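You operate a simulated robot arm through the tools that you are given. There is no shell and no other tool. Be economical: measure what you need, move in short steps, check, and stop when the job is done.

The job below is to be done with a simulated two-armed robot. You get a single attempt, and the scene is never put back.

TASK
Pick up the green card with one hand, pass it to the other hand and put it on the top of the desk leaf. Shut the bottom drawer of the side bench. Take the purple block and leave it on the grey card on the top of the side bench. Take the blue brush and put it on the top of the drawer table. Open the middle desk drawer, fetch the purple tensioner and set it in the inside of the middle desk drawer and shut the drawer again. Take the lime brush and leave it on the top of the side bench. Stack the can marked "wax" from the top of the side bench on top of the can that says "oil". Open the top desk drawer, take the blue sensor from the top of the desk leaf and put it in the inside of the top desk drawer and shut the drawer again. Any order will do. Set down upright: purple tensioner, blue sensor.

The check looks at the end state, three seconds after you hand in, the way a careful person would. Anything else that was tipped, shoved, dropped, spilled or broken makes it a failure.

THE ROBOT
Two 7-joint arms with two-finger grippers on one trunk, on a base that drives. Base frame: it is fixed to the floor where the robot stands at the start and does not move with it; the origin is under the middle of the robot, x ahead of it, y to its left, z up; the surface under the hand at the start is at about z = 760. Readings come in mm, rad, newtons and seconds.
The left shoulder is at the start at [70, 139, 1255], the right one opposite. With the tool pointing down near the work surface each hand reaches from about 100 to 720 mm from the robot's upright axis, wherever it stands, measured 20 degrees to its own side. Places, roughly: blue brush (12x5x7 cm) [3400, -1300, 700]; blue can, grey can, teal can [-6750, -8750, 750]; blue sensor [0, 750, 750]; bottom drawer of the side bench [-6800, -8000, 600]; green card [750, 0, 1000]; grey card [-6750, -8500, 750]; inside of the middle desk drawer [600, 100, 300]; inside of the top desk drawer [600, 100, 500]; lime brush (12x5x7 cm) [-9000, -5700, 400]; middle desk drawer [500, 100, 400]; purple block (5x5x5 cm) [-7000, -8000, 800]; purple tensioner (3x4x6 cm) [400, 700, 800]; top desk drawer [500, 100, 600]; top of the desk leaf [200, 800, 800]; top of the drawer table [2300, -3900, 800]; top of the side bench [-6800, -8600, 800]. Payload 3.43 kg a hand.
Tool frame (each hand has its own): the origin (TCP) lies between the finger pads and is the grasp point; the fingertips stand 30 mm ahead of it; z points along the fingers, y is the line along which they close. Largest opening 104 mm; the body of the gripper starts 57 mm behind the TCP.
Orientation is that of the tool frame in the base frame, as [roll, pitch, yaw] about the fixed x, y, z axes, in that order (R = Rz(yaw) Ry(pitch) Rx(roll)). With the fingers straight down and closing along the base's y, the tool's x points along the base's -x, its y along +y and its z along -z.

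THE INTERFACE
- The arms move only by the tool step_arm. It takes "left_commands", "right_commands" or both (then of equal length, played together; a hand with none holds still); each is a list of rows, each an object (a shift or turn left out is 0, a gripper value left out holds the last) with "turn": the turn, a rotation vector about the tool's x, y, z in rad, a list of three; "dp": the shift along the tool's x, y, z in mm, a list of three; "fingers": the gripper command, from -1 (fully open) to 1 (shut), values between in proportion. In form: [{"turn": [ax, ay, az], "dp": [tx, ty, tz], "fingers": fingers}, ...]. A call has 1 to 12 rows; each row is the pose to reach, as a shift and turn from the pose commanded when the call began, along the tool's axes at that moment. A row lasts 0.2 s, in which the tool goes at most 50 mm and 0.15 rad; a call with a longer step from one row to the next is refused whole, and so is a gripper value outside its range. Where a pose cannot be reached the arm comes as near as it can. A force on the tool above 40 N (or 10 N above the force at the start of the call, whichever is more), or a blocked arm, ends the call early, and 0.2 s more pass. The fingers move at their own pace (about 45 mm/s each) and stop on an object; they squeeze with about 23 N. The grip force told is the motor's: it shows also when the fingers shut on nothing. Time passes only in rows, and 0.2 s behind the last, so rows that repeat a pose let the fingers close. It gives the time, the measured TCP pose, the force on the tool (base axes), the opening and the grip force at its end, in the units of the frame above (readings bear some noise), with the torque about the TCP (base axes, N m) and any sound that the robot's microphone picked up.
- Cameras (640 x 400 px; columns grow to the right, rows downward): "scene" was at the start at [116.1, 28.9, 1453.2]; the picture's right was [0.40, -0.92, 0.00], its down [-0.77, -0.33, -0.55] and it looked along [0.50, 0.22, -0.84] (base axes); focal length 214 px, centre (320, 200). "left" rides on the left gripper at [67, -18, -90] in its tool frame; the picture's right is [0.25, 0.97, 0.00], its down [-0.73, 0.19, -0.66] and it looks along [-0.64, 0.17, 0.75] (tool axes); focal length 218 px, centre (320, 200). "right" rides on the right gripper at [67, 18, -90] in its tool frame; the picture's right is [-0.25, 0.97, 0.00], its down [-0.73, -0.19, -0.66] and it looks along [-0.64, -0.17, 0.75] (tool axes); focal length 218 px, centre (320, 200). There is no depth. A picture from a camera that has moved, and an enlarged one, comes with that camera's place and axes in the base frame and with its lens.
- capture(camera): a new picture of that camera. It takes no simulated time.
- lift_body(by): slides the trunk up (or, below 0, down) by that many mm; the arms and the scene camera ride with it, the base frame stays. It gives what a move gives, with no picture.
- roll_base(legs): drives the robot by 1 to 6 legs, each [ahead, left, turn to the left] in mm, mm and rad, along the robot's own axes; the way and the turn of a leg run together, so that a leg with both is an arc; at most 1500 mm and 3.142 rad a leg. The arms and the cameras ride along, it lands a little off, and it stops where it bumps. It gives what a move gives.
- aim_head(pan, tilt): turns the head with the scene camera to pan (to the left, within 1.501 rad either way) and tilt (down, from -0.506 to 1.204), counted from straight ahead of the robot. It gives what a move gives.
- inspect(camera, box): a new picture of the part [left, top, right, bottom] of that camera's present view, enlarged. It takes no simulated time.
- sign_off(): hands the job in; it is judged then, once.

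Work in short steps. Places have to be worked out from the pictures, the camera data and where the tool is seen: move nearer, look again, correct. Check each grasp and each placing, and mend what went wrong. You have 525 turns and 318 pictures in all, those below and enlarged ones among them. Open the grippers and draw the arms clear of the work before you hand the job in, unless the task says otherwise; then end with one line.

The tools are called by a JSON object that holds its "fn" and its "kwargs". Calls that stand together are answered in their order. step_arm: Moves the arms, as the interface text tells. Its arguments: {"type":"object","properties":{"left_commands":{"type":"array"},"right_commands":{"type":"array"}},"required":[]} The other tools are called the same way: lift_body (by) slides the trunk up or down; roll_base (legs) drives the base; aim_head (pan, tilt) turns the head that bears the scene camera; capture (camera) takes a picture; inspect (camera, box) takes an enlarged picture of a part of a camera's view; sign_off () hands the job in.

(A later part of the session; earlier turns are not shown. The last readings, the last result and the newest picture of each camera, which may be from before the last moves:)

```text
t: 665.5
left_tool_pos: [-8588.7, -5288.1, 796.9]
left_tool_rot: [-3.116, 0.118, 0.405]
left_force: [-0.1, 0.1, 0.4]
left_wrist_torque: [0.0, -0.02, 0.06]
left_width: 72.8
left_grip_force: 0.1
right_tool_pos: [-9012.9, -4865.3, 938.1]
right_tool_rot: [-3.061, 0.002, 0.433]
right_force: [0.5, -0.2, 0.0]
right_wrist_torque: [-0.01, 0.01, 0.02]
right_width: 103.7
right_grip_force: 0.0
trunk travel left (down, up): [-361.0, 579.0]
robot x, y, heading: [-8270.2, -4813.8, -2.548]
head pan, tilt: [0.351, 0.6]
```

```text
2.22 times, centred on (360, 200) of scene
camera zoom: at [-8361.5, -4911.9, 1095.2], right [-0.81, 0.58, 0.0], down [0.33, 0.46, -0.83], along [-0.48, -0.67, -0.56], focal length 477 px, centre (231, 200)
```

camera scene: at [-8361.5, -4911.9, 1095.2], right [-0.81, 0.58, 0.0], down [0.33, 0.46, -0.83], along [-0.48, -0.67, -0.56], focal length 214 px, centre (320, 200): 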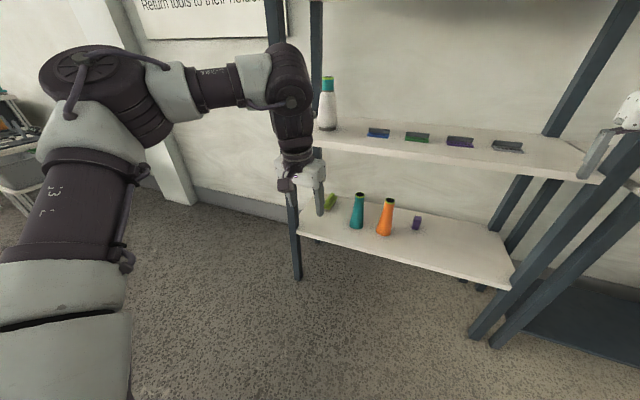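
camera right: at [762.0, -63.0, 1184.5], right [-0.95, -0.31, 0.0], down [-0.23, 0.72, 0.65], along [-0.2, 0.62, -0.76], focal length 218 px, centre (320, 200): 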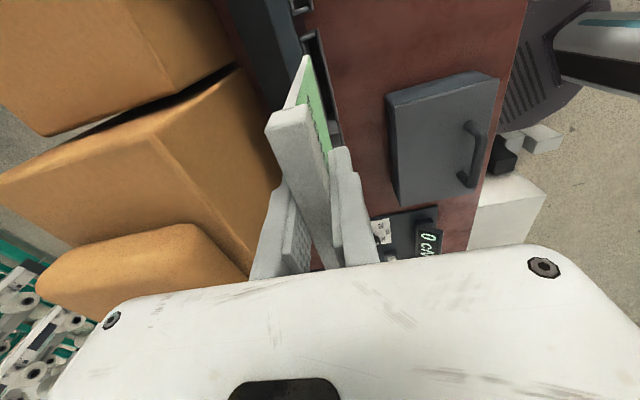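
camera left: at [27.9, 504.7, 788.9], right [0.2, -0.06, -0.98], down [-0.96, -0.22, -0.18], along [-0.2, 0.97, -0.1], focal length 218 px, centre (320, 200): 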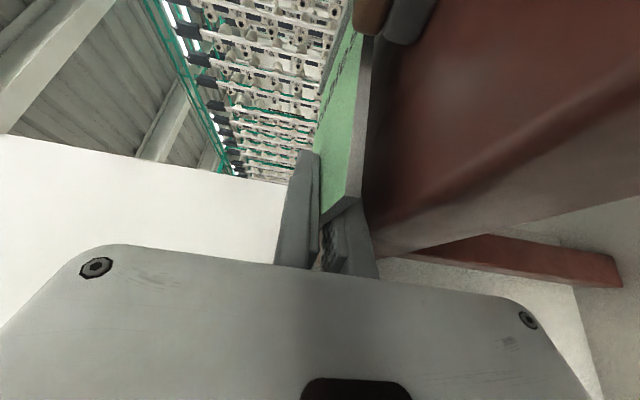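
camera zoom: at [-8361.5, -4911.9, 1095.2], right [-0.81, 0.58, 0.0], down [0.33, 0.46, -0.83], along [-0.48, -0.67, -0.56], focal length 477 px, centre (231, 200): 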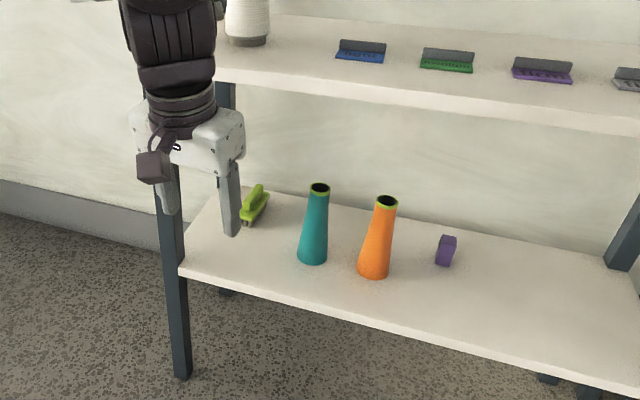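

Brush lies lengthwise in depth at about n=-10559, s=-347; shelf front n≈-10355, height ~395. I first pull the right arm back/out, and tilt the left hand forward ~0.8 rad.

{"fn": "step_arm", "kwargs": {"left_commands": [{"turn": [0, -0.136, 0], "dp": [2, 17, 8]}, {"turn": [0, -0.272, 0], "dp": [4, 34, 16]}, {"turn": [0, -0.408, 0], "dp": [6, 51, 24]}, {"turn": [0, -0.544, 0], "dp": [8, 68, 32]}, {"turn": [0, -0.68, 0], "dp": [9, 85, 38]}, {"turn": [0, -0.68, 0], "dp": [9, 85, 38]}, {"turn": [0, -0.68, 0], "dp": [9, 85, 38]}], "right_commands": [{"dp": [40, -10, 0]}, {"dp": [80, -20, 0]}, {"dp": [120, -30, 0]}, {"dp": [160, -40, 0]}, {"dp": [200, -50, 0]}, {"dp": [240, -60, 0]}, {"dp": [280, -70, 0]}]}}

{"fn": "lift_body", "kwargs": {"by": -275}}

```text
t: 667.1
left_tool_pos: [-8554.4, -5358.8, 760.9]
left_tool_rot: [-3.117, 0.801, 0.418]
left_force: [-0.4, 1.3, 1.7]
left_wrist_torque: [-0.03, -0.08, 0.09]
left_width: 72.9
left_grip_force: 0.1
right_tool_pos: [-9052.6, -4717.0, 914.3]
right_tool_rot: [-3.071, -0.004, 0.433]
right_force: [-1.2, 1.0, -0.5]
right_wrist_torque: [-0.13, -0.05, 0.01]
right_width: 103.9
right_grip_force: 0.1
right hand out of reach, approached as far as the arm can: row 1, 2, 3, 4, 5, 6, 7
trunk travel left (down, up): [-361.0, 579.0]
robot x, y, heading: [-8270.6, -4812.5, -2.546]
head pan, tilt: [0.351, 0.6]
```

```text
t: 669.9
left_tool_pos: [-8551.9, -5364.1, 481.2]
left_tool_rot: [-3.106, 0.797, 0.428]
left_force: [0.0, -0.3, -0.9]
left_wrist_torque: [0.04, 0.01, 0.01]
left_width: 72.6
left_grip_force: 0.1
right_tool_pos: [-9049.1, -4724.1, 643.4]
right_tool_rot: [-3.06, -0.002, 0.434]
right_force: [-0.1, 0.5, -0.3]
right_wrist_torque: [0.02, -0.01, 0.0]
right_width: 103.7
right_grip_force: 0.2
trunk travel left (down, up): [-86.0, 854.0]
robot x, y, heading: [-8269.9, -4810.8, -2.548]
head pan, tilt: [0.351, 0.6]
```

The right arm can't retract enough; the left can. So swap roles: tuck the left hand in, and tilt the right hand forward for the brush.

{"fn": "step_arm", "kwargs": {"left_commands": [{"turn": [0, 0.08, 0], "dp": [2, -4, -28]}, {"turn": [0, 0.16, 0], "dp": [3, -8, -56]}, {"turn": [0, 0.24, 0], "dp": [5, -12, -84]}, {"turn": [0, 0.32, 0], "dp": [7, -16, -112]}, {"turn": [0, 0.4, 0], "dp": [9, -20, -140]}, {"turn": [0, 0.48, 0], "dp": [10, -24, -169]}, {"turn": [0, 0.56, 0], "dp": [12, -28, -197]}, {"turn": [0, 0.64, 0], "dp": [14, -32, -225]}, {"turn": [0, 0.72, 0], "dp": [15, -36, -253]}, {"turn": [0, 0.8, 0], "dp": [17, -40, -281]}], "right_commands": [{"turn": [-0.01, -0.08, 0], "dp": [4, 20, 16]}, {"turn": [-0.02, -0.16, 0], "dp": [7, 40, 32]}, {"turn": [-0.03, -0.24, 0], "dp": [11, 60, 48]}, {"turn": [-0.04, -0.32, 0], "dp": [14, 80, 64]}, {"turn": [-0.05, -0.4, 0], "dp": [18, 100, 80]}, {"turn": [-0.06, -0.48, 0], "dp": [22, 125, 96]}, {"turn": [-0.07, -0.56, 0], "dp": [25, 145, 112]}, {"turn": [-0.08, -0.64, 0], "dp": [29, 165, 128]}, {"turn": [-0.08, -0.72, 0], "dp": [32, 187, 144]}, {"turn": [-0.08, -0.8, 0], "dp": [36, 208, 160]}]}}

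{"fn": "roll_base", "kwargs": {"legs": [[0, 575, 0]]}}

{"fn": "aim_head", "kwargs": {"pan": -0.2, "tilt": 0.5}}

{"fn": "capture", "kwargs": {"camera": "scene"}}

```text
t: 672.3
left_tool_pos: [-8367.0, -5249.7, 666.3]
left_tool_rot: [-3.115, -0.003, 0.407]
left_force: [0.4, 0.1, -0.2]
left_wrist_torque: [-0.05, 0.08, 0.02]
left_width: 72.8
left_grip_force: 0.0
right_tool_pos: [-9026.6, -4981.2, 437.0]
right_tool_rot: [-3.061, 0.439, 0.72]
right_force: [0.1, -0.4, 1.3]
right_wrist_torque: [0.02, -0.01, 0.04]
right_width: 104.1
right_grip_force: 0.0
right hand out of reach, approached as far as the arm can: row 1, 2, 3, 4, 5, 6, 7, 8, 9, 10
trunk travel left (down, up): [-86.0, 854.0]
robot x, y, heading: [-8269.2, -4815.8, -2.541]
head pan, tilt: [0.351, 0.6]
stopped in row 10 (right hand): the arm was blocked; the commanded pose is now the measured one
```

```text
t: 675.6
left_tool_pos: [-8040.3, -5727.6, 664.2]
left_tool_rot: [-3.114, -0.007, 0.412]
left_force: [-0.6, 0.0, -0.4]
left_wrist_torque: [0.01, -0.02, 0.01]
left_width: 72.8
left_grip_force: 0.0
right_tool_pos: [-8700.7, -5461.7, 433.8]
right_tool_rot: [-3.062, 0.434, 0.727]
right_force: [-1.0, -1.0, 0.6]
right_wrist_torque: [0.01, 0.0, 0.03]
right_width: 104.2
right_grip_force: 0.1
trunk travel left (down, up): [-86.0, 854.0]
robot x, y, heading: [-7944.7, -5290.7, -2.534]
head pan, tilt: [0.351, 0.6]
```

```text
t: 676.5
left_tool_pos: [-8039.0, -5726.2, 665.8]
left_tool_rot: [-3.114, -0.005, 0.411]
left_force: [-0.4, 0.1, 0.3]
left_wrist_torque: [-0.02, 0.01, -0.03]
left_width: 72.8
left_grip_force: 0.2
right_tool_pos: [-8700.5, -5460.0, 433.4]
right_tool_rot: [-3.063, 0.433, 0.727]
right_force: [-0.3, -0.8, -0.5]
right_wrist_torque: [-0.01, -0.01, 0.01]
right_width: 103.8
right_grip_force: 0.1
trunk travel left (down, up): [-86.0, 854.0]
robot x, y, heading: [-7945.0, -5286.2, -2.537]
head pan, tilt: [-0.201, 0.499]
```

```text
74 pictures are left
camera scene: at [-8066.8, -5352.2, 829.3], right [-0.39, 0.92, 0.0], down [0.44, 0.19, -0.88], along [-0.81, -0.34, -0.48], focal length 214 px, centre (320, 200)
```

scene: 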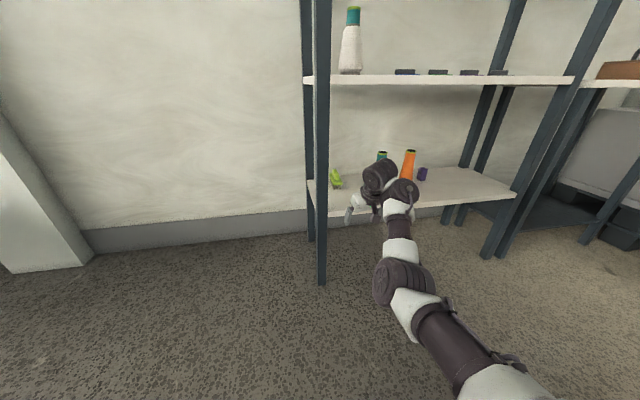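

The right hand is lined up with the brush (s≈-351), z=433. Narrow the fingers to ~76 mm and drive 150 mm forward, then view.

{"fn": "step_arm", "kwargs": {"right_commands": [{"fingers": -0.46}, {"fingers": -0.46}]}}

{"fn": "roll_base", "kwargs": {"legs": [[150, 0, 0]]}}

{"fn": "capture", "kwargs": {"camera": "right"}}

```text
t: 677.1
left_tool_pos: [-8039.4, -5726.6, 665.3]
left_tool_rot: [-3.114, -0.005, 0.413]
left_force: [0.5, 0.6, -0.2]
left_wrist_torque: [-0.04, 0.0, -0.03]
left_width: 72.6
left_grip_force: 0.1
right_tool_pos: [-8700.9, -5461.7, 432.6]
right_tool_rot: [-3.061, 0.433, 0.726]
right_force: [0.2, 0.6, -0.5]
right_wrist_torque: [0.0, 0.01, 0.02]
right_width: 76.0
right_grip_force: 0.1
trunk travel left (down, up): [-86.0, 854.0]
robot x, y, heading: [-7940.4, -5291.1, -2.536]
head pan, tilt: [-0.201, 0.499]
```

```text
t: 678.5
left_tool_pos: [-8161.3, -5810.6, 665.2]
left_tool_rot: [-3.114, -0.003, 0.41]
left_force: [0.3, -0.2, 0.5]
left_wrist_torque: [-0.04, 0.0, 0.01]
left_width: 72.9
left_grip_force: 0.1
right_tool_pos: [-8823.7, -5545.9, 438.2]
right_tool_rot: [-3.061, 0.445, 0.723]
right_force: [-15.9, -9.0, 22.3]
right_wrist_torque: [-1.04, 0.16, -0.67]
right_width: 70.5
right_grip_force: 0.0
trunk travel left (down, up): [-86.0, 854.0]
robot x, y, heading: [-8065.6, -5375.8, -2.537]
head pan, tilt: [-0.201, 0.499]
```

```text
73 pictures are left
camera right: at [-8733.6, -5499.3, 487.8], right [0.44, -0.9, 0.04], down [-0.37, -0.14, 0.92], along [-0.82, -0.42, -0.39], focal length 218 px, centre (320, 200)
```

right: 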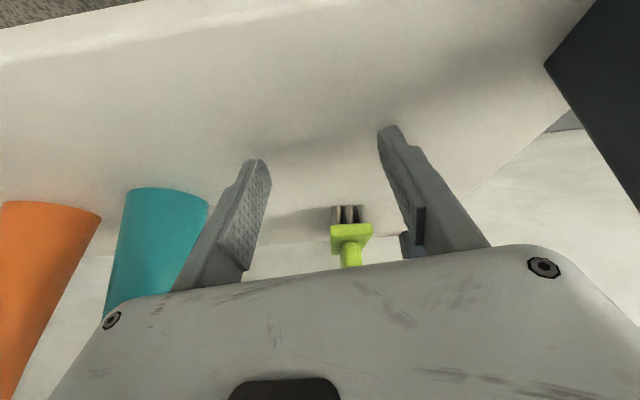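

A fingertip touched the shelf (top ≈407). Raise 14 mm and advance 105 mm, 10 mm left.

{"fn": "lift_body", "kwargs": {"by": 16}}

{"fn": "roll_base", "kwargs": {"legs": [[60, 10, 0]]}}

{"fn": "capture", "kwargs": {"camera": "right"}}

```text
t: 679.1
left_tool_pos: [-8162.9, -5811.5, 680.6]
left_tool_rot: [-3.112, -0.003, 0.41]
left_force: [-0.2, 0.9, 0.0]
left_wrist_torque: [0.0, -0.02, 0.0]
left_width: 72.9
left_grip_force: 0.2
right_tool_pos: [-8823.4, -5545.5, 451.7]
right_tool_rot: [-3.064, 0.44, 0.722]
right_force: [0.4, 0.4, 0.4]
right_wrist_torque: [0.01, 0.0, -0.01]
right_width: 75.8
right_grip_force: 0.0
trunk travel left (down, up): [-102.0, 838.0]
robot x, y, heading: [-8069.9, -5370.9, -2.537]
head pan, tilt: [-0.201, 0.499]
```

```text
t: 680.1
left_tool_pos: [-8206.3, -5853.1, 682.3]
left_tool_rot: [-3.112, -0.005, 0.411]
left_force: [0.1, 0.2, 0.1]
left_wrist_torque: [0.02, 0.01, 0.0]
left_width: 72.4
left_grip_force: 0.1
right_tool_pos: [-8867.9, -5588.2, 449.8]
right_tool_rot: [-3.062, 0.44, 0.724]
right_force: [-1.5, -0.5, -0.6]
right_wrist_torque: [0.0, 0.01, -0.02]
right_width: 76.1
right_grip_force: 0.1
trunk travel left (down, up): [-102.0, 838.0]
robot x, y, heading: [-8113.5, -5420.0, -2.537]
head pan, tilt: [-0.201, 0.499]
```

```text
72 pictures are left
camera right: at [-8778.2, -5541.5, 501.8], right [0.44, -0.9, 0.04], down [-0.37, -0.14, 0.92], along [-0.82, -0.42, -0.4], focal length 218 px, centre (320, 200)
```

right: 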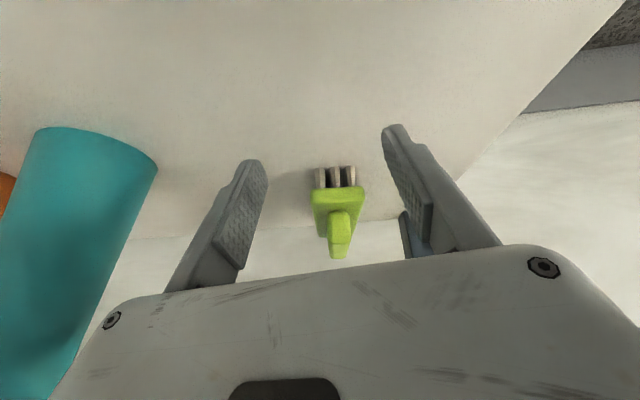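

Brush is centred between the fingers. Advance 120 mm, then close.

{"fn": "roll_base", "kwargs": {"legs": [[120, 0, 0]]}}

{"fn": "step_arm", "kwargs": {"right_commands": [{"fingers": 1}, {"fingers": 1}, {"fingers": 1}, {"fingers": 1}, {"fingers": 1}]}}

{"fn": "capture", "kwargs": {"camera": "right"}}

```text
t: 681.3
left_tool_pos: [-8302.8, -5921.8, 680.1]
left_tool_rot: [-3.114, -0.004, 0.411]
left_force: [-0.1, -0.6, -0.2]
left_wrist_torque: [-0.01, -0.02, 0.03]
left_width: 72.8
left_grip_force: 0.0
right_tool_pos: [-8963.6, -5655.7, 450.9]
right_tool_rot: [-3.064, 0.44, 0.724]
right_force: [0.2, -0.1, 0.3]
right_wrist_torque: [0.0, 0.0, 0.02]
right_width: 76.0
right_grip_force: 0.1
trunk travel left (down, up): [-102.0, 838.0]
robot x, y, heading: [-8209.8, -5481.1, -2.53]
head pan, tilt: [-0.201, 0.499]
```

```text
t: 682.5
left_tool_pos: [-8303.5, -5921.2, 680.4]
left_tool_rot: [-3.113, -0.005, 0.412]
left_force: [0.0, -0.8, -0.1]
left_wrist_torque: [-0.01, -0.03, -0.02]
left_width: 72.8
left_grip_force: 0.0
right_tool_pos: [-8965.8, -5656.2, 451.5]
right_tool_rot: [-3.062, 0.44, 0.724]
right_force: [0.3, 0.2, 0.4]
right_wrist_torque: [-0.03, 0.04, 0.0]
right_width: 44.6
right_grip_force: 22.4
trunk travel left (down, up): [-102.0, 838.0]
robot x, y, heading: [-8205.4, -5482.3, -2.53]
head pan, tilt: [-0.201, 0.499]
```

```text
71 pictures are left
camera right: at [-8875.8, -5609.7, 502.0], right [0.44, -0.9, 0.04], down [-0.37, -0.14, 0.92], along [-0.82, -0.42, -0.4], focal length 218 px, centre (320, 200)
```

right: 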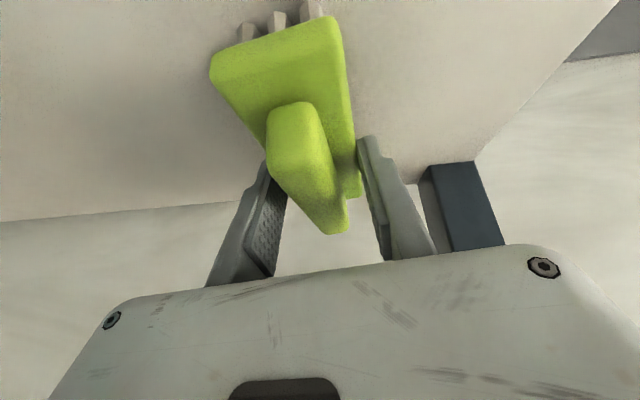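

Gripped (44.6 mm). Lift 40 mm and back straight out.

{"fn": "lift_body", "kwargs": {"by": 40}}

{"fn": "roll_base", "kwargs": {"legs": [[-600, 0, 0]]}}

{"fn": "lift_body", "kwargs": {"by": 350}}

{"fn": "aim_head", "kwargs": {"pan": 1.2, "tilt": 0.3}}

{"fn": "capture", "kwargs": {"camera": "scene"}}

```text
t: 683.4
left_tool_pos: [-8303.4, -5920.9, 719.7]
left_tool_rot: [-3.113, -0.004, 0.412]
left_force: [-0.4, -1.5, 0.1]
left_wrist_torque: [0.01, -0.02, 0.0]
left_width: 72.8
left_grip_force: 0.1
right_tool_pos: [-8966.3, -5655.5, 491.6]
right_tool_rot: [-3.062, 0.441, 0.723]
right_force: [0.1, -0.8, -1.9]
right_wrist_torque: [0.0, 0.01, -0.01]
right_width: 44.4
right_grip_force: 23.0
trunk travel left (down, up): [-142.0, 798.0]
robot x, y, heading: [-8209.8, -5487.6, -2.534]
head pan, tilt: [-0.201, 0.499]
```

```text
t: 686.8
left_tool_pos: [-7803.5, -5576.1, 719.7]
left_tool_rot: [-3.114, -0.005, 0.413]
left_force: [0.3, 0.1, -0.9]
left_wrist_torque: [0.0, 0.01, -0.02]
left_width: 72.7
left_grip_force: 0.2
right_tool_pos: [-8464.9, -5310.4, 491.8]
right_tool_rot: [-3.062, 0.44, 0.724]
right_force: [-0.1, -0.3, -0.8]
right_wrist_torque: [0.01, -0.01, 0.01]
right_width: 44.2
right_grip_force: 23.3
trunk travel left (down, up): [-142.0, 798.0]
robot x, y, heading: [-7706.8, -5139.7, -2.54]
head pan, tilt: [-0.201, 0.499]
```

```text
t: 690.2
left_tool_pos: [-7803.7, -5575.1, 1070.6]
left_tool_rot: [-3.114, -0.006, 0.412]
left_force: [0.1, 0.0, -0.2]
left_wrist_torque: [-0.01, -0.01, 0.03]
left_width: 72.7
left_grip_force: 0.0
right_tool_pos: [-8465.7, -5310.9, 841.6]
right_tool_rot: [-3.063, 0.44, 0.724]
right_force: [0.1, 0.0, -0.8]
right_wrist_torque: [0.01, 0.02, -0.01]
right_width: 44.3
right_grip_force: 23.3
trunk travel left (down, up): [-492.0, 448.0]
robot x, y, heading: [-7704.6, -5133.8, -2.537]
head pan, tilt: [-0.201, 0.499]
```

```text
t: 691.8
left_tool_pos: [-7803.3, -5575.0, 1071.4]
left_tool_rot: [-3.114, -0.004, 0.412]
left_force: [-0.2, -0.5, -0.1]
left_wrist_torque: [0.03, -0.02, -0.01]
left_width: 73.2
left_grip_force: 0.1
right_tool_pos: [-8465.1, -5309.8, 841.1]
right_tool_rot: [-3.063, 0.438, 0.723]
right_force: [0.5, 0.0, -1.1]
right_wrist_torque: [0.04, 0.03, -0.02]
right_width: 44.5
right_grip_force: 23.1
trunk travel left (down, up): [-492.0, 448.0]
robot x, y, heading: [-7710.1, -5137.9, -2.537]
head pan, tilt: [1.201, 0.3]
```

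```text
70 pictures are left
camera scene: at [-7726.3, -5256.3, 1253.7], right [-0.97, -0.23, 0.0], down [-0.07, 0.29, -0.96], along [0.22, -0.93, -0.3], focal length 214 px, centre (320, 200)
```

scene: 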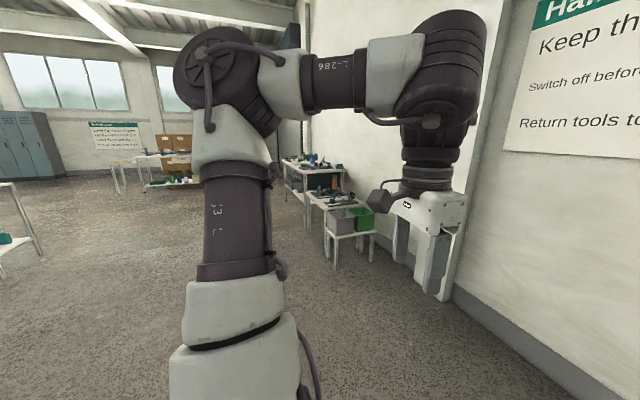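

Side bench lies along the wall in the +s direction. Back off a little and slide left ~2.9 m along the wall, then look.

{"fn": "roll_base", "kwargs": {"legs": [[-250, 0, 0], [0, 1500, 0], [0, 1400, 0]]}}

{"fn": "aim_head", "kwargs": {"pan": 0.1, "tilt": 0.5}}

{"fn": "capture", "kwargs": {"camera": "scene"}}

```text
t: 707.1
left_tool_pos: [-5991.3, -7826.9, 1070.2]
left_tool_rot: [-3.114, -0.006, 0.39]
left_force: [-0.4, 0.1, -0.3]
left_wrist_torque: [-0.02, -0.03, 0.0]
left_width: 73.0
left_grip_force: 0.0
right_tool_pos: [-6646.0, -7545.6, 840.7]
right_tool_rot: [-3.064, 0.441, 0.699]
right_force: [-0.6, -0.8, -1.1]
right_wrist_torque: [0.0, 0.0, 0.0]
right_width: 44.5
right_grip_force: 23.1
trunk travel left (down, up): [-492.0, 448.0]
robot x, y, heading: [-5885.1, -7392.7, -2.561]
head pan, tilt: [1.201, 0.3]
```

```text
t: 708.5
left_tool_pos: [-5991.3, -7827.2, 1071.8]
left_tool_rot: [-3.114, -0.004, 0.389]
left_force: [-0.1, -0.5, 0.0]
left_wrist_torque: [0.02, 0.01, 0.0]
left_width: 73.1
left_grip_force: 0.1
right_tool_pos: [-6647.7, -7545.9, 840.7]
right_tool_rot: [-3.062, 0.44, 0.7]
right_force: [-0.1, 0.5, -1.5]
right_wrist_torque: [0.01, 0.02, 0.05]
right_width: 44.5
right_grip_force: 22.6
trunk travel left (down, up): [-492.0, 448.0]
robot x, y, heading: [-5887.0, -7393.7, -2.56]
head pan, tilt: [0.099, 0.499]
```

```text
69 pictures are left
camera scene: at [-5996.4, -7475.8, 1235.3], right [-0.63, 0.78, 0.0], down [0.37, 0.3, -0.88], along [-0.68, -0.55, -0.48], focal length 214 px, centre (320, 200)
```

scene: 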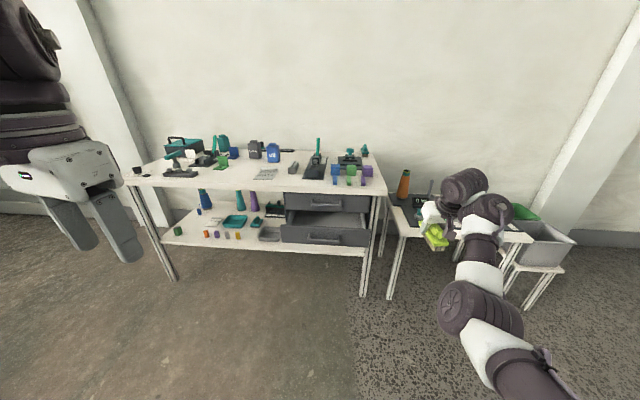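

There's the side bench with an open lower drawer and crowded top. Zoom in on the top and drawers.

{"fn": "inspect", "kwargs": {"camera": "scene", "box": [120, 120, 260, 200]}}

{"fn": "inspect", "kwargs": {"camera": "scene", "box": [240, 125, 400, 255]}}

```text
4.57 times, centred on (190, 160) of scene
camera zoom: at [-5996.4, -7475.8, 1235.3], right [-0.63, 0.78, 0.0], down [0.37, 0.3, -0.88], along [-0.68, -0.55, -0.48], focal length 980 px, centre (914, 383)
```

zoom: 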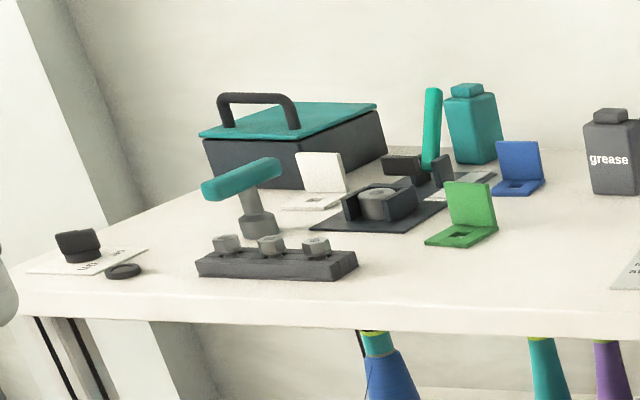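

```text
3.08 times, centred on (320, 190) of scene
camera zoom: at [-5996.4, -7475.8, 1235.3], right [-0.63, 0.78, 0.0], down [0.37, 0.3, -0.88], along [-0.68, -0.55, -0.48], focal length 660 px, centre (320, 231)
```

zoom: 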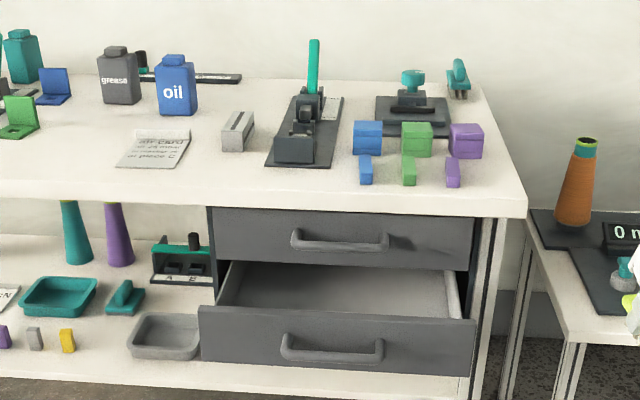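

Plan: brush to the free front spot at about n=-10140, s=3420. Raise, drive there, and view from the right camera.

{"fn": "lift_body", "kwargs": {"by": 130}}

{"fn": "roll_base", "kwargs": {"legs": [[0, 886, 0.013], [395, 0, 0]]}}

{"fn": "capture", "kwargs": {"camera": "right"}}

```text
t: 710.0
left_tool_pos: [-5991.1, -7827.1, 1200.1]
left_tool_rot: [-3.115, -0.006, 0.388]
left_force: [-0.3, 0.0, 0.3]
left_wrist_torque: [0.02, 0.02, 0.0]
left_width: 72.9
left_grip_force: 0.0
right_tool_pos: [-6646.1, -7545.6, 970.9]
right_tool_rot: [-3.063, 0.439, 0.701]
right_force: [0.1, -0.4, -1.1]
right_wrist_torque: [0.03, -0.03, 0.02]
right_width: 44.2
right_grip_force: 23.2
trunk travel left (down, up): [-622.0, 318.0]
robot x, y, heading: [-5883.1, -7394.6, -2.565]
head pan, tilt: [0.099, 0.499]
```

```text
t: 716.8
left_tool_pos: [-5827.3, -8786.9, 1201.2]
left_tool_rot: [-3.115, -0.003, 0.398]
left_force: [0.3, -0.1, -0.5]
left_wrist_torque: [0.0, 0.03, 0.01]
left_width: 72.9
left_grip_force: 0.1
right_tool_pos: [-6484.3, -8510.9, 972.7]
right_tool_rot: [-3.064, 0.44, 0.709]
right_force: [0.0, 0.1, -1.2]
right_wrist_torque: [0.04, 0.05, -0.02]
right_width: 44.5
right_grip_force: 23.1
trunk travel left (down, up): [-622.0, 318.0]
robot x, y, heading: [-5725.4, -8353.7, -2.549]
head pan, tilt: [0.099, 0.499]
```

```text
66 pictures are left
camera right: at [-6394.8, -8465.6, 1022.2], right [0.43, -0.9, 0.04], down [-0.37, -0.14, 0.92], along [-0.82, -0.41, -0.4], focal length 218 px, centre (320, 200)
```

right: 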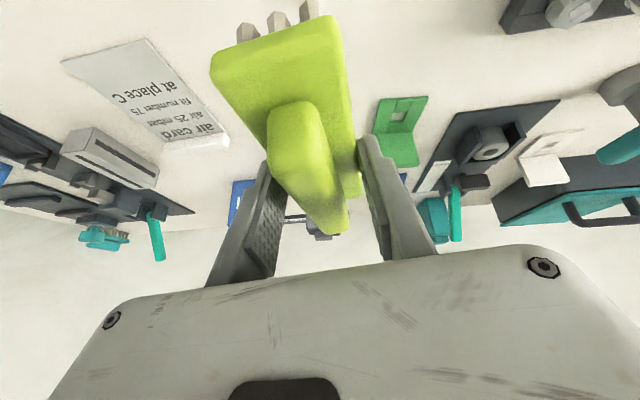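

The landing spot under the hand is free. Lower the trunk 100 mm, then feel for contact.

{"fn": "lift_body", "kwargs": {"by": -100}}

{"fn": "lift_body", "kwargs": {"by": -12}}

{"fn": "lift_body", "kwargs": {"by": -5}}

```text
t: 718.1
left_tool_pos: [-5826.6, -8785.6, 1100.5]
left_tool_rot: [-3.113, -0.005, 0.398]
left_force: [-0.6, 0.3, -0.7]
left_wrist_torque: [0.01, -0.01, 0.0]
left_width: 72.9
left_grip_force: 0.0
right_tool_pos: [-6484.6, -8510.5, 870.7]
right_tool_rot: [-3.063, 0.441, 0.708]
right_force: [0.0, -0.5, -1.0]
right_wrist_torque: [0.0, 0.01, 0.0]
right_width: 44.4
right_grip_force: 23.5
trunk travel left (down, up): [-522.0, 418.0]
robot x, y, heading: [-5724.0, -8348.0, -2.556]
head pan, tilt: [0.099, 0.499]
```

```text
t: 718.7
left_tool_pos: [-5827.7, -8785.5, 1088.5]
left_tool_rot: [-3.113, -0.004, 0.399]
left_force: [0.7, -1.0, -0.2]
left_wrist_torque: [0.0, 0.02, -0.01]
left_width: 72.8
left_grip_force: 0.0
right_tool_pos: [-6484.6, -8510.8, 859.5]
right_tool_rot: [-3.062, 0.439, 0.71]
right_force: [-0.7, 0.2, -1.2]
right_wrist_torque: [-0.03, 0.01, -0.01]
right_width: 44.4
right_grip_force: 23.1
trunk travel left (down, up): [-510.0, 430.0]
robot x, y, heading: [-5720.8, -8349.3, -2.553]
head pan, tilt: [0.099, 0.499]
```

```text
t: 719.3
left_tool_pos: [-5826.5, -8785.0, 1084.2]
left_tool_rot: [-3.113, -0.007, 0.399]
left_force: [-0.7, 0.1, 0.2]
left_wrist_torque: [-0.02, -0.02, -0.01]
left_width: 72.7
left_grip_force: 0.0
right_tool_pos: [-6483.7, -8510.8, 854.1]
right_tool_rot: [-3.063, 0.44, 0.708]
right_force: [0.5, -0.2, -1.2]
right_wrist_torque: [-0.01, 0.01, 0.03]
right_width: 44.3
right_grip_force: 23.5
trunk travel left (down, up): [-505.0, 435.0]
robot x, y, heading: [-5723.8, -8351.3, -2.55]
head pan, tilt: [0.099, 0.499]
```

{"fn": "lift_body", "kwargs": {"by": -6}}

{"fn": "lift_body", "kwargs": {"by": -5}}

{"fn": "lift_body", "kwargs": {"by": -4}}

```text
t: 719.8
left_tool_pos: [-5825.7, -8785.3, 1078.2]
left_tool_rot: [-3.113, -0.002, 0.395]
left_force: [-0.7, 0.2, -0.1]
left_wrist_torque: [0.0, 0.02, -0.02]
left_width: 72.9
left_grip_force: 0.0
right_tool_pos: [-6484.3, -8511.1, 852.0]
right_tool_rot: [-3.063, 0.446, 0.709]
right_force: [-3.9, -1.3, 11.7]
right_wrist_torque: [0.05, -0.21, -0.02]
right_width: 44.3
right_grip_force: 23.4
trunk travel left (down, up): [-499.0, 441.0]
robot x, y, heading: [-5725.4, -8347.0, -2.554]
head pan, tilt: [0.099, 0.499]
```

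```text
t: 720.4
left_tool_pos: [-5825.5, -8783.4, 1073.3]
left_tool_rot: [-3.112, -0.002, 0.397]
left_force: [0.5, 0.5, 0.0]
left_wrist_torque: [0.0, -0.04, 0.02]
left_width: 73.0
left_grip_force: 0.0
right_tool_pos: [-6484.4, -8509.9, 847.3]
right_tool_rot: [-3.061, 0.446, 0.707]
right_force: [-6.4, 2.1, 21.2]
right_wrist_torque: [-0.3, 0.18, -0.03]
right_width: 45.1
right_grip_force: 23.2
trunk travel left (down, up): [-494.0, 446.0]
robot x, y, heading: [-5723.0, -8348.8, -2.551]
head pan, tilt: [0.099, 0.499]
```

```text
t: 720.9
left_tool_pos: [-5824.6, -8783.6, 1070.1]
left_tool_rot: [-3.115, -0.001, 0.397]
left_force: [-0.1, 0.6, 0.7]
left_wrist_torque: [-0.01, -0.04, 0.01]
left_width: 72.9
left_grip_force: 0.0
right_tool_pos: [-6484.1, -8508.7, 842.1]
right_tool_rot: [-3.064, 0.443, 0.709]
right_force: [-1.2, 3.2, 18.5]
right_wrist_torque: [-0.36, 0.14, 0.04]
right_width: 44.5
right_grip_force: 22.7
trunk travel left (down, up): [-490.0, 450.0]
robot x, y, heading: [-5725.6, -8347.5, -2.549]
head pan, tilt: [0.099, 0.499]
```

Brush is on the bench (surface ≈799). Release and lift away.

{"fn": "step_arm", "kwargs": {"right_commands": [{"fingers": -0.3}, {"fingers": -0.3}, {"fingers": -0.3}, {"dp": [0, 0, -15]}, {"dp": [0, 0, -40]}, {"dp": [0, 0, -80]}, {"dp": [0, 0, -120]}]}}

{"fn": "capture", "kwargs": {"camera": "right"}}

```text
t: 722.5
left_tool_pos: [-5826.7, -8785.9, 1069.5]
left_tool_rot: [-3.114, -0.004, 0.397]
left_force: [-0.5, -0.7, 0.4]
left_wrist_torque: [0.02, 0.0, 0.01]
left_width: 72.7
left_grip_force: 0.0
right_tool_pos: [-6463.9, -8492.0, 893.9]
right_tool_rot: [-3.06, 0.44, 0.71]
right_force: [0.2, 0.3, 0.5]
right_wrist_torque: [0.03, 0.01, 0.05]
right_width: 67.6
right_grip_force: 0.1
right hand out of reach, approached as far as the arm can: row 6, 7
trunk travel left (down, up): [-490.0, 450.0]
robot x, y, heading: [-5722.4, -8347.8, -2.55]
head pan, tilt: [0.099, 0.499]
```

```text
65 pictures are left
camera right: at [-6374.4, -8448.0, 944.6], right [0.43, -0.9, 0.04], down [-0.37, -0.14, 0.92], along [-0.82, -0.41, -0.4], focal length 218 px, centre (320, 200)
```

right: 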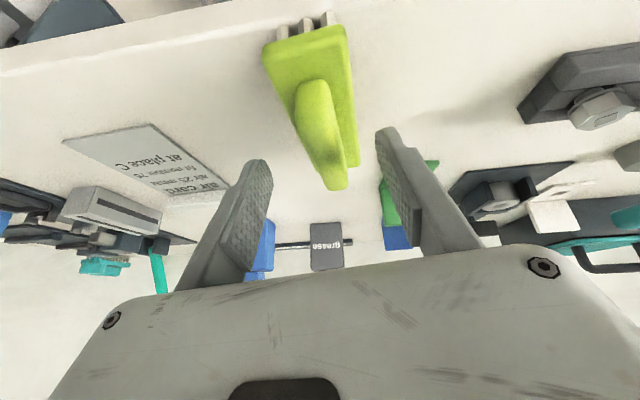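

Brush placed. Now the bottom drawer: raise, back off, align the right hand (closed fist) with its handle and lower to z≈650.

{"fn": "lift_body", "kwargs": {"by": 100}}

{"fn": "roll_base", "kwargs": {"legs": [[-290, 0, 0], [0, -537, 0]]}}

{"fn": "step_arm", "kwargs": {"right_commands": [{"fingers": 1}, {"fingers": 1}, {"fingers": 1}, {"fingers": 1}]}}

{"fn": "lift_body", "kwargs": {"by": -340}}

{"fn": "aim_head", "kwargs": {"pan": -0.2, "tilt": 0.6}}

{"fn": "capture", "kwargs": {"camera": "scene"}}

```text
t: 723.8
left_tool_pos: [-5827.4, -8786.0, 1169.1]
left_tool_rot: [-3.114, -0.006, 0.398]
left_force: [0.3, -0.8, 0.8]
left_wrist_torque: [-0.02, 0.01, -0.02]
left_width: 72.7
left_grip_force: 0.1
right_tool_pos: [-6465.0, -8493.2, 994.6]
right_tool_rot: [-3.063, 0.44, 0.708]
right_force: [-0.4, 0.2, 0.2]
right_wrist_torque: [-0.03, -0.03, -0.01]
right_width: 67.5
right_grip_force: 0.0
trunk travel left (down, up): [-590.0, 350.0]
robot x, y, heading: [-5726.7, -8347.7, -2.55]
head pan, tilt: [0.099, 0.499]
```

```text
t: 728.6
left_tool_pos: [-5882.2, -8175.5, 1168.8]
left_tool_rot: [-3.114, -0.005, 0.398]
left_force: [-0.5, -0.1, 0.8]
left_wrist_torque: [-0.01, 0.01, -0.02]
left_width: 72.7
left_grip_force: 0.2
right_tool_pos: [-6520.7, -7882.9, 993.4]
right_tool_rot: [-3.064, 0.443, 0.709]
right_force: [-0.7, -0.1, 1.0]
right_wrist_torque: [0.04, 0.0, 0.02]
right_width: 67.6
right_grip_force: 0.1
trunk travel left (down, up): [-590.0, 350.0]
robot x, y, heading: [-5781.1, -7740.4, -2.546]
head pan, tilt: [0.099, 0.499]
```

```text
t: 729.6
left_tool_pos: [-5881.7, -8174.5, 1170.2]
left_tool_rot: [-3.113, -0.006, 0.399]
left_force: [1.1, -1.0, -0.2]
left_wrist_torque: [-0.01, 0.01, 0.0]
left_width: 73.1
left_grip_force: 0.1
right_tool_pos: [-6520.6, -7882.1, 993.4]
right_tool_rot: [-3.062, 0.443, 0.71]
right_force: [0.4, -0.3, 0.7]
right_wrist_torque: [0.02, 0.0, 0.02]
right_width: 0.0
right_grip_force: 19.4
trunk travel left (down, up): [-590.0, 350.0]
robot x, y, heading: [-5779.8, -7736.4, -2.554]
head pan, tilt: [0.099, 0.499]
```

```text
t: 732.9
left_tool_pos: [-5882.3, -8174.9, 828.4]
left_tool_rot: [-3.113, -0.006, 0.4]
left_force: [0.2, 0.0, 0.5]
left_wrist_torque: [0.03, 0.02, 0.02]
left_width: 72.5
left_grip_force: 0.1
right_tool_pos: [-6520.5, -7883.2, 654.2]
right_tool_rot: [-3.064, 0.441, 0.709]
right_force: [-0.8, -0.5, -0.3]
right_wrist_torque: [0.0, -0.01, 0.0]
right_width: 0.0
right_grip_force: 22.7
trunk travel left (down, up): [-250.0, 690.0]
robot x, y, heading: [-5782.5, -7736.2, -2.547]
head pan, tilt: [0.099, 0.499]
```

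```text
t: 733.7
left_tool_pos: [-5882.5, -8175.0, 830.0]
left_tool_rot: [-3.114, -0.006, 0.401]
left_force: [0.8, -0.6, -0.3]
left_wrist_torque: [-0.01, 0.01, -0.02]
left_width: 73.0
left_grip_force: 0.0
right_tool_pos: [-6520.2, -7882.0, 653.5]
right_tool_rot: [-3.064, 0.441, 0.71]
right_force: [0.1, -0.1, -0.4]
right_wrist_torque: [0.02, -0.02, 0.01]
right_width: 0.2
right_grip_force: 22.7
trunk travel left (down, up): [-250.0, 690.0]
robot x, y, heading: [-5780.1, -7734.8, -2.549]
head pan, tilt: [-0.201, 0.6]
```

```text
64 pictures are left
camera scene: at [-5903.1, -7798.8, 984.2], right [-0.38, 0.92, 0.0], down [0.52, 0.22, -0.83], along [-0.76, -0.31, -0.56], focal length 214 px, centre (320, 200)
```

scene: 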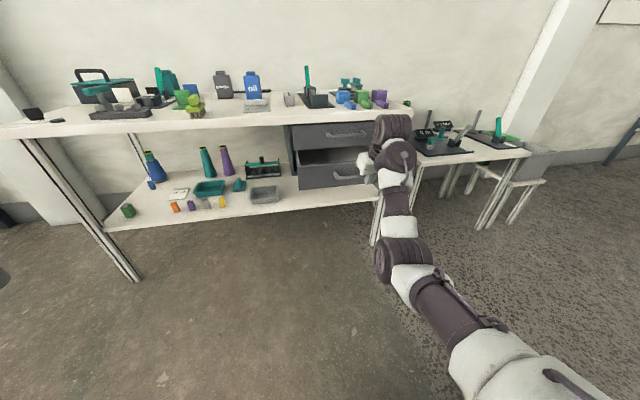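

Handle centre ≈ s 2915, z≈630–640. Shift 40 mm left, lower 14 mm, then push forward.

{"fn": "roll_base", "kwargs": {"legs": [[0, 40, 0]]}}

{"fn": "lift_body", "kwargs": {"by": -14}}

{"fn": "roll_base", "kwargs": {"legs": [[80, 0, 0]]}}

{"fn": "inspect", "kwargs": {"camera": "scene", "box": [260, 90, 460, 215]}}

```text
t: 734.6
left_tool_pos: [-5859.0, -8207.6, 828.7]
left_tool_rot: [-3.111, -0.004, 0.399]
left_force: [0.0, 0.1, 0.7]
left_wrist_torque: [0.01, 0.03, 0.01]
left_width: 72.8
left_grip_force: 0.0
right_tool_pos: [-6497.5, -7916.7, 654.7]
right_tool_rot: [-3.063, 0.443, 0.714]
right_force: [-0.1, -0.3, -0.1]
right_wrist_torque: [0.01, 0.0, -0.01]
right_width: 0.1
right_grip_force: 23.5
trunk travel left (down, up): [-250.0, 690.0]
robot x, y, heading: [-5760.5, -7768.6, -2.547]
head pan, tilt: [-0.201, 0.6]
```

```text
t: 735.2
left_tool_pos: [-5859.3, -8208.5, 814.7]
left_tool_rot: [-3.116, -0.006, 0.4]
left_force: [0.0, 0.6, 1.1]
left_wrist_torque: [0.02, 0.0, 0.04]
left_width: 72.9
left_grip_force: 0.1
right_tool_pos: [-6496.9, -7915.1, 640.2]
right_tool_rot: [-3.064, 0.442, 0.71]
right_force: [0.5, 0.2, 0.7]
right_wrist_torque: [0.03, -0.01, -0.03]
right_width: 0.0
right_grip_force: 22.8
trunk travel left (down, up): [-236.0, 704.0]
robot x, y, heading: [-5762.4, -7770.0, -2.55]
head pan, tilt: [-0.201, 0.6]
```

```text
t: 736.2
left_tool_pos: [-5927.2, -8252.7, 813.8]
left_tool_rot: [-3.113, -0.007, 0.401]
left_force: [-0.9, 0.4, 0.2]
left_wrist_torque: [0.01, -0.02, 0.01]
left_width: 72.8
left_grip_force: 0.2
right_tool_pos: [-6564.7, -7961.1, 639.3]
right_tool_rot: [-3.063, 0.438, 0.712]
right_force: [-0.4, 0.7, 0.2]
right_wrist_torque: [0.01, -0.02, -0.01]
right_width: 0.2
right_grip_force: 23.3
trunk travel left (down, up): [-236.0, 704.0]
robot x, y, heading: [-5827.0, -7814.1, -2.549]
head pan, tilt: [-0.201, 0.6]
```

```text
3.20 times, centred on (360, 152) of scene
camera zoom: at [-5947.7, -7876.7, 970.0], right [-0.38, 0.92, 0.0], down [0.52, 0.22, -0.82], along [-0.76, -0.31, -0.57], focal length 686 px, centre (192, 352)
```

zoom: 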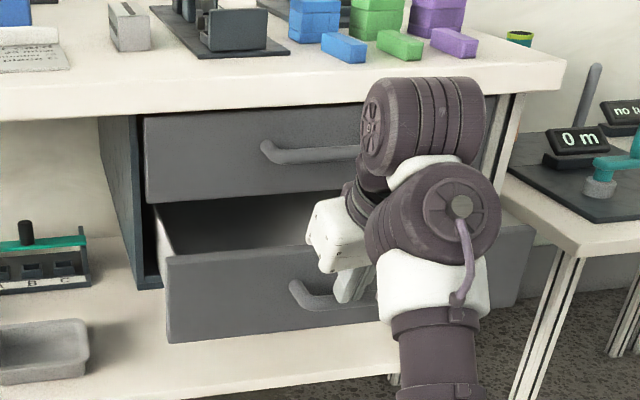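

The fist is just at the handle. Push forward until it stops.

{"fn": "roll_base", "kwargs": {"legs": [[70, 0, 0]]}}

{"fn": "roll_base", "kwargs": {"legs": [[60, 0, 0]]}}

{"fn": "inspect", "kwargs": {"camera": "scene", "box": [240, 70, 460, 210]}}

```text
t: 737.3
left_tool_pos: [-5985.2, -8291.2, 814.4]
left_tool_rot: [-3.114, -0.008, 0.399]
left_force: [-0.7, -1.8, -0.5]
left_wrist_torque: [0.04, -0.03, 0.06]
left_width: 72.8
left_grip_force: 0.0
right_tool_pos: [-6623.7, -8000.0, 639.3]
right_tool_rot: [-3.063, 0.439, 0.71]
right_force: [0.4, 0.0, -1.0]
right_wrist_torque: [-0.02, -0.02, 0.03]
right_width: 0.0
right_grip_force: 23.1
trunk travel left (down, up): [-236.0, 704.0]
robot x, y, heading: [-5884.9, -7855.4, -2.553]
head pan, tilt: [-0.201, 0.6]
```

```text
t: 738.4
left_tool_pos: [-6035.4, -8324.1, 814.1]
left_tool_rot: [-3.114, -0.008, 0.397]
left_force: [-0.7, 0.1, -0.3]
left_wrist_torque: [0.0, 0.0, 0.0]
left_width: 72.7
left_grip_force: 0.0
right_tool_pos: [-6671.2, -8031.1, 640.5]
right_tool_rot: [-3.065, 0.433, 0.708]
right_force: [0.3, 0.1, -0.4]
right_wrist_torque: [0.0, 0.03, -0.01]
right_width: 0.0
right_grip_force: 34.3
trunk travel left (down, up): [-236.0, 704.0]
robot x, y, heading: [-5933.5, -7890.5, -2.556]
head pan, tilt: [-0.201, 0.6]
stopped in leg 1: the force on the tool passed its limit at 62 N (the readings are from after the stop); the commanded pose is now the measured one
```

```text
2.86 times, centred on (350, 140) of scene
camera zoom: at [-6055.8, -7949.0, 970.2], right [-0.38, 0.93, 0.0], down [0.52, 0.21, -0.82], along [-0.76, -0.31, -0.57], focal length 613 px, centre (234, 371)
```

zoom: 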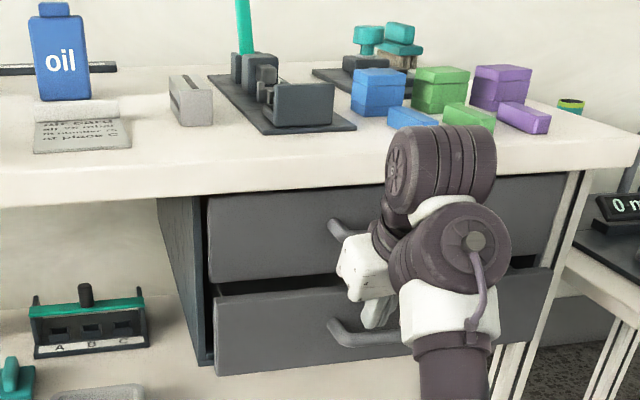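

Stopped at 62 N but the drawer still looks a bit proud—likely the wrist met the bench edge. Back off, tilt the hand more forward, and try again.

{"fn": "roll_base", "kwargs": {"legs": [[-130, 0, 0]]}}

{"fn": "step_arm", "kwargs": {"right_commands": [{"turn": [0, -0.1, 0]}, {"turn": [0, -0.2, 0]}, {"turn": [0, -0.3, 0]}, {"turn": [0, -0.4, 0]}, {"turn": [0, -0.5, 0]}, {"turn": [0, -0.6, 0]}]}}

{"fn": "capture", "kwargs": {"camera": "scene"}}

```text
t: 739.6
left_tool_pos: [-5927.5, -8252.2, 815.0]
left_tool_rot: [-3.114, -0.005, 0.398]
left_force: [-0.1, -0.2, 0.8]
left_wrist_torque: [-0.02, 0.03, -0.03]
left_width: 72.6
left_grip_force: 0.1
right_tool_pos: [-6563.0, -7959.2, 640.0]
right_tool_rot: [-3.063, 0.434, 0.71]
right_force: [-0.8, 0.4, 0.1]
right_wrist_torque: [0.02, 0.02, 0.03]
right_width: 0.0
right_grip_force: 34.6
trunk travel left (down, up): [-236.0, 704.0]
robot x, y, heading: [-5824.3, -7813.9, -2.551]
head pan, tilt: [-0.201, 0.6]
```

```text
t: 741.0
left_tool_pos: [-5927.8, -8252.6, 815.0]
left_tool_rot: [-3.115, -0.005, 0.397]
left_force: [0.3, 0.3, 0.2]
left_wrist_torque: [0.0, 0.0, 0.01]
left_width: 72.6
left_grip_force: 0.0
right_tool_pos: [-6562.8, -7958.2, 640.1]
right_tool_rot: [-3.004, 1.031, 0.792]
right_force: [0.4, -0.8, 1.2]
right_wrist_torque: [0.0, 0.05, 0.0]
right_width: 0.0
right_grip_force: 34.6
trunk travel left (down, up): [-236.0, 704.0]
robot x, y, heading: [-5829.9, -7817.2, -2.548]
head pan, tilt: [-0.201, 0.6]
```

```text
61 pictures are left
camera scene: at [-5947.5, -7876.6, 970.2], right [-0.38, 0.93, 0.0], down [0.52, 0.21, -0.82], along [-0.76, -0.31, -0.57], focal length 214 px, centre (320, 200)
```

scene: 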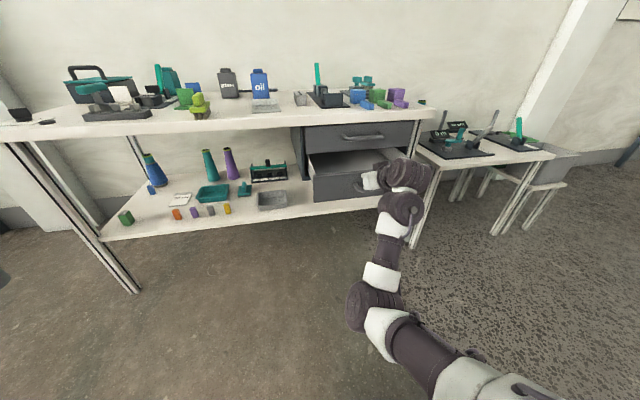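

Zoom to see how open the drawer still is.

{"fn": "inspect", "kwargs": {"camera": "scene", "box": [280, 100, 440, 220]}}

```text
3.33 times, centred on (360, 160) of scene
camera zoom: at [-5947.5, -7876.6, 970.2], right [-0.38, 0.93, 0.0], down [0.52, 0.21, -0.82], along [-0.76, -0.31, -0.57], focal length 715 px, centre (187, 333)
```

zoom: 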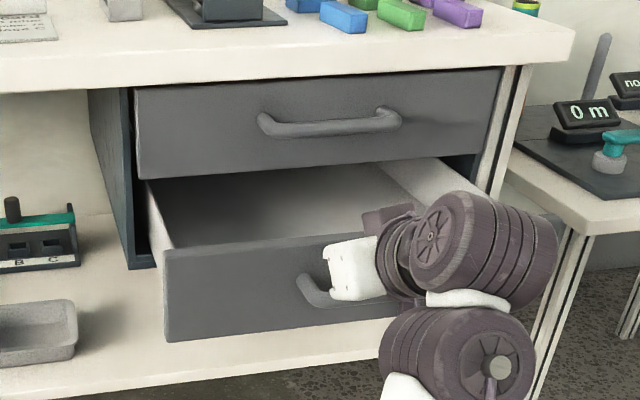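

The fingers had hooked behind the handle and pulled the drawer back out. Raise the fist above the bar and push on the panel instead.

{"fn": "lift_body", "kwargs": {"by": 46}}

{"fn": "roll_base", "kwargs": {"legs": [[80, 0, 0]]}}

{"fn": "roll_base", "kwargs": {"legs": [[75, 0, 0]]}}

{"fn": "inspect", "kwargs": {"camera": "scene", "box": [260, 70, 460, 210]}}

```text
t: 741.9
left_tool_pos: [-5927.8, -8251.9, 858.6]
left_tool_rot: [-3.115, -0.006, 0.398]
left_force: [1.0, 0.0, -0.7]
left_wrist_torque: [-0.01, -0.01, -0.04]
left_width: 72.8
left_grip_force: 0.1
right_tool_pos: [-6562.6, -7959.2, 686.3]
right_tool_rot: [-3.005, 1.03, 0.793]
right_force: [-0.2, 0.8, 0.0]
right_wrist_torque: [-0.05, 0.04, 0.07]
right_width: 0.3
right_grip_force: 34.6
trunk travel left (down, up): [-282.0, 658.0]
robot x, y, heading: [-5823.4, -7816.6, -2.549]
head pan, tilt: [-0.201, 0.6]
```

```text
t: 743.0
left_tool_pos: [-5994.3, -8298.5, 860.6]
left_tool_rot: [-3.114, -0.008, 0.399]
left_force: [0.5, 0.2, 0.6]
left_wrist_torque: [0.0, 0.0, -0.01]
left_width: 72.8
left_grip_force: 0.1
right_tool_pos: [-6628.2, -8002.8, 686.2]
right_tool_rot: [-3.005, 1.029, 0.792]
right_force: [-1.5, 0.4, -0.1]
right_wrist_torque: [0.02, 0.02, 0.01]
right_width: 0.0
right_grip_force: 34.5
trunk travel left (down, up): [-282.0, 658.0]
robot x, y, heading: [-5885.7, -7856.7, -2.546]
head pan, tilt: [-0.201, 0.6]
```

```text
t: 744.0
left_tool_pos: [-6056.7, -8340.1, 860.4]
left_tool_rot: [-3.114, -0.008, 0.399]
left_force: [-0.3, 0.1, -0.2]
left_wrist_torque: [0.0, 0.0, 0.0]
left_width: 72.7
left_grip_force: 0.0
right_tool_pos: [-6692.9, -8044.9, 684.9]
right_tool_rot: [-3.006, 1.029, 0.792]
right_force: [1.0, -0.6, -0.3]
right_wrist_torque: [-0.01, 0.02, -0.01]
right_width: 0.0
right_grip_force: 35.4
trunk travel left (down, up): [-282.0, 658.0]
robot x, y, heading: [-5952.2, -7901.8, -2.553]
head pan, tilt: [-0.201, 0.6]
```

```text
2.86 times, centred on (360, 140) of scene
camera zoom: at [-6077.1, -7963.2, 1016.0], right [-0.38, 0.93, 0.0], down [0.52, 0.22, -0.82], along [-0.76, -0.31, -0.57], focal length 613 px, centre (206, 371)
```

zoom: 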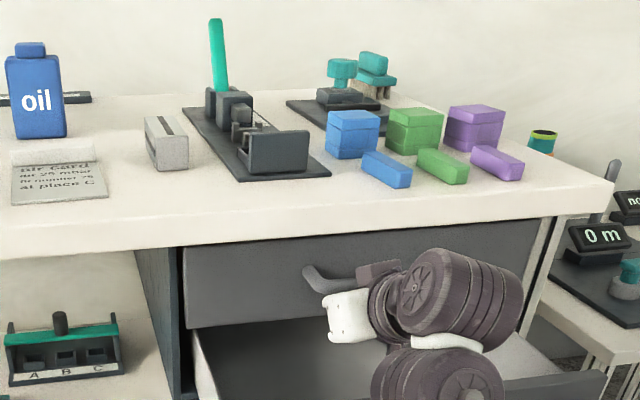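

The fist slid over the panel, so the panel's top is below ~665. Back out, lower to z≈640 and push on the panel above the bar.

{"fn": "roll_base", "kwargs": {"legs": [[-190, 0, 0]]}}

{"fn": "lift_body", "kwargs": {"by": -48}}

{"fn": "inspect", "kwargs": {"camera": "scene", "box": [280, 100, 440, 220]}}

```text
t: 745.6
left_tool_pos: [-5898.6, -8232.7, 860.7]
left_tool_rot: [-3.114, -0.006, 0.399]
left_force: [0.8, 0.7, -0.4]
left_wrist_torque: [-0.01, 0.02, 0.0]
left_width: 72.7
left_grip_force: 0.0
right_tool_pos: [-6534.1, -7939.1, 685.6]
right_tool_rot: [-3.007, 1.032, 0.793]
right_force: [-0.4, 1.4, 0.5]
right_wrist_torque: [-0.03, -0.01, 0.01]
right_width: 0.0
right_grip_force: 34.0
trunk travel left (down, up): [-282.0, 658.0]
robot x, y, heading: [-5794.2, -7796.2, -2.55]
head pan, tilt: [-0.201, 0.6]
```

```text
t: 746.5
left_tool_pos: [-5898.2, -8233.4, 812.4]
left_tool_rot: [-3.114, -0.004, 0.397]
left_force: [0.2, 0.9, 0.6]
left_wrist_torque: [0.0, -0.01, 0.02]
left_width: 72.4
left_grip_force: 0.2
right_tool_pos: [-6534.6, -7939.7, 638.6]
right_tool_rot: [-3.005, 1.032, 0.792]
right_force: [0.0, 0.5, 0.1]
right_wrist_torque: [0.02, -0.04, 0.01]
right_width: 0.0
right_grip_force: 34.4
trunk travel left (down, up): [-234.0, 706.0]
robot x, y, heading: [-5795.4, -7794.6, -2.552]
head pan, tilt: [-0.201, 0.6]
```

```text
3.33 times, centred on (360, 160) of scene
camera zoom: at [-5918.9, -7857.2, 968.2], right [-0.38, 0.93, 0.0], down [0.52, 0.21, -0.83], along [-0.76, -0.31, -0.56], focal length 715 px, centre (187, 333)
```

zoom: 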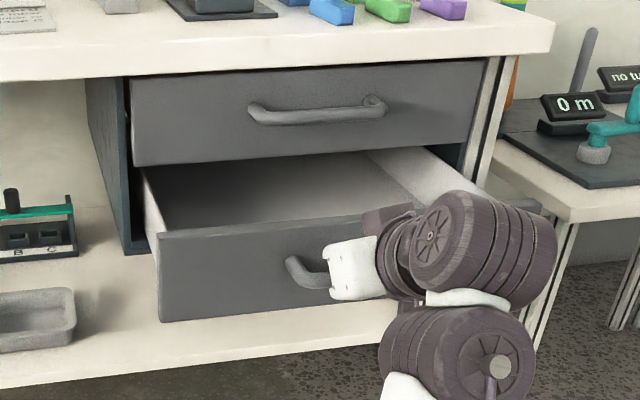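

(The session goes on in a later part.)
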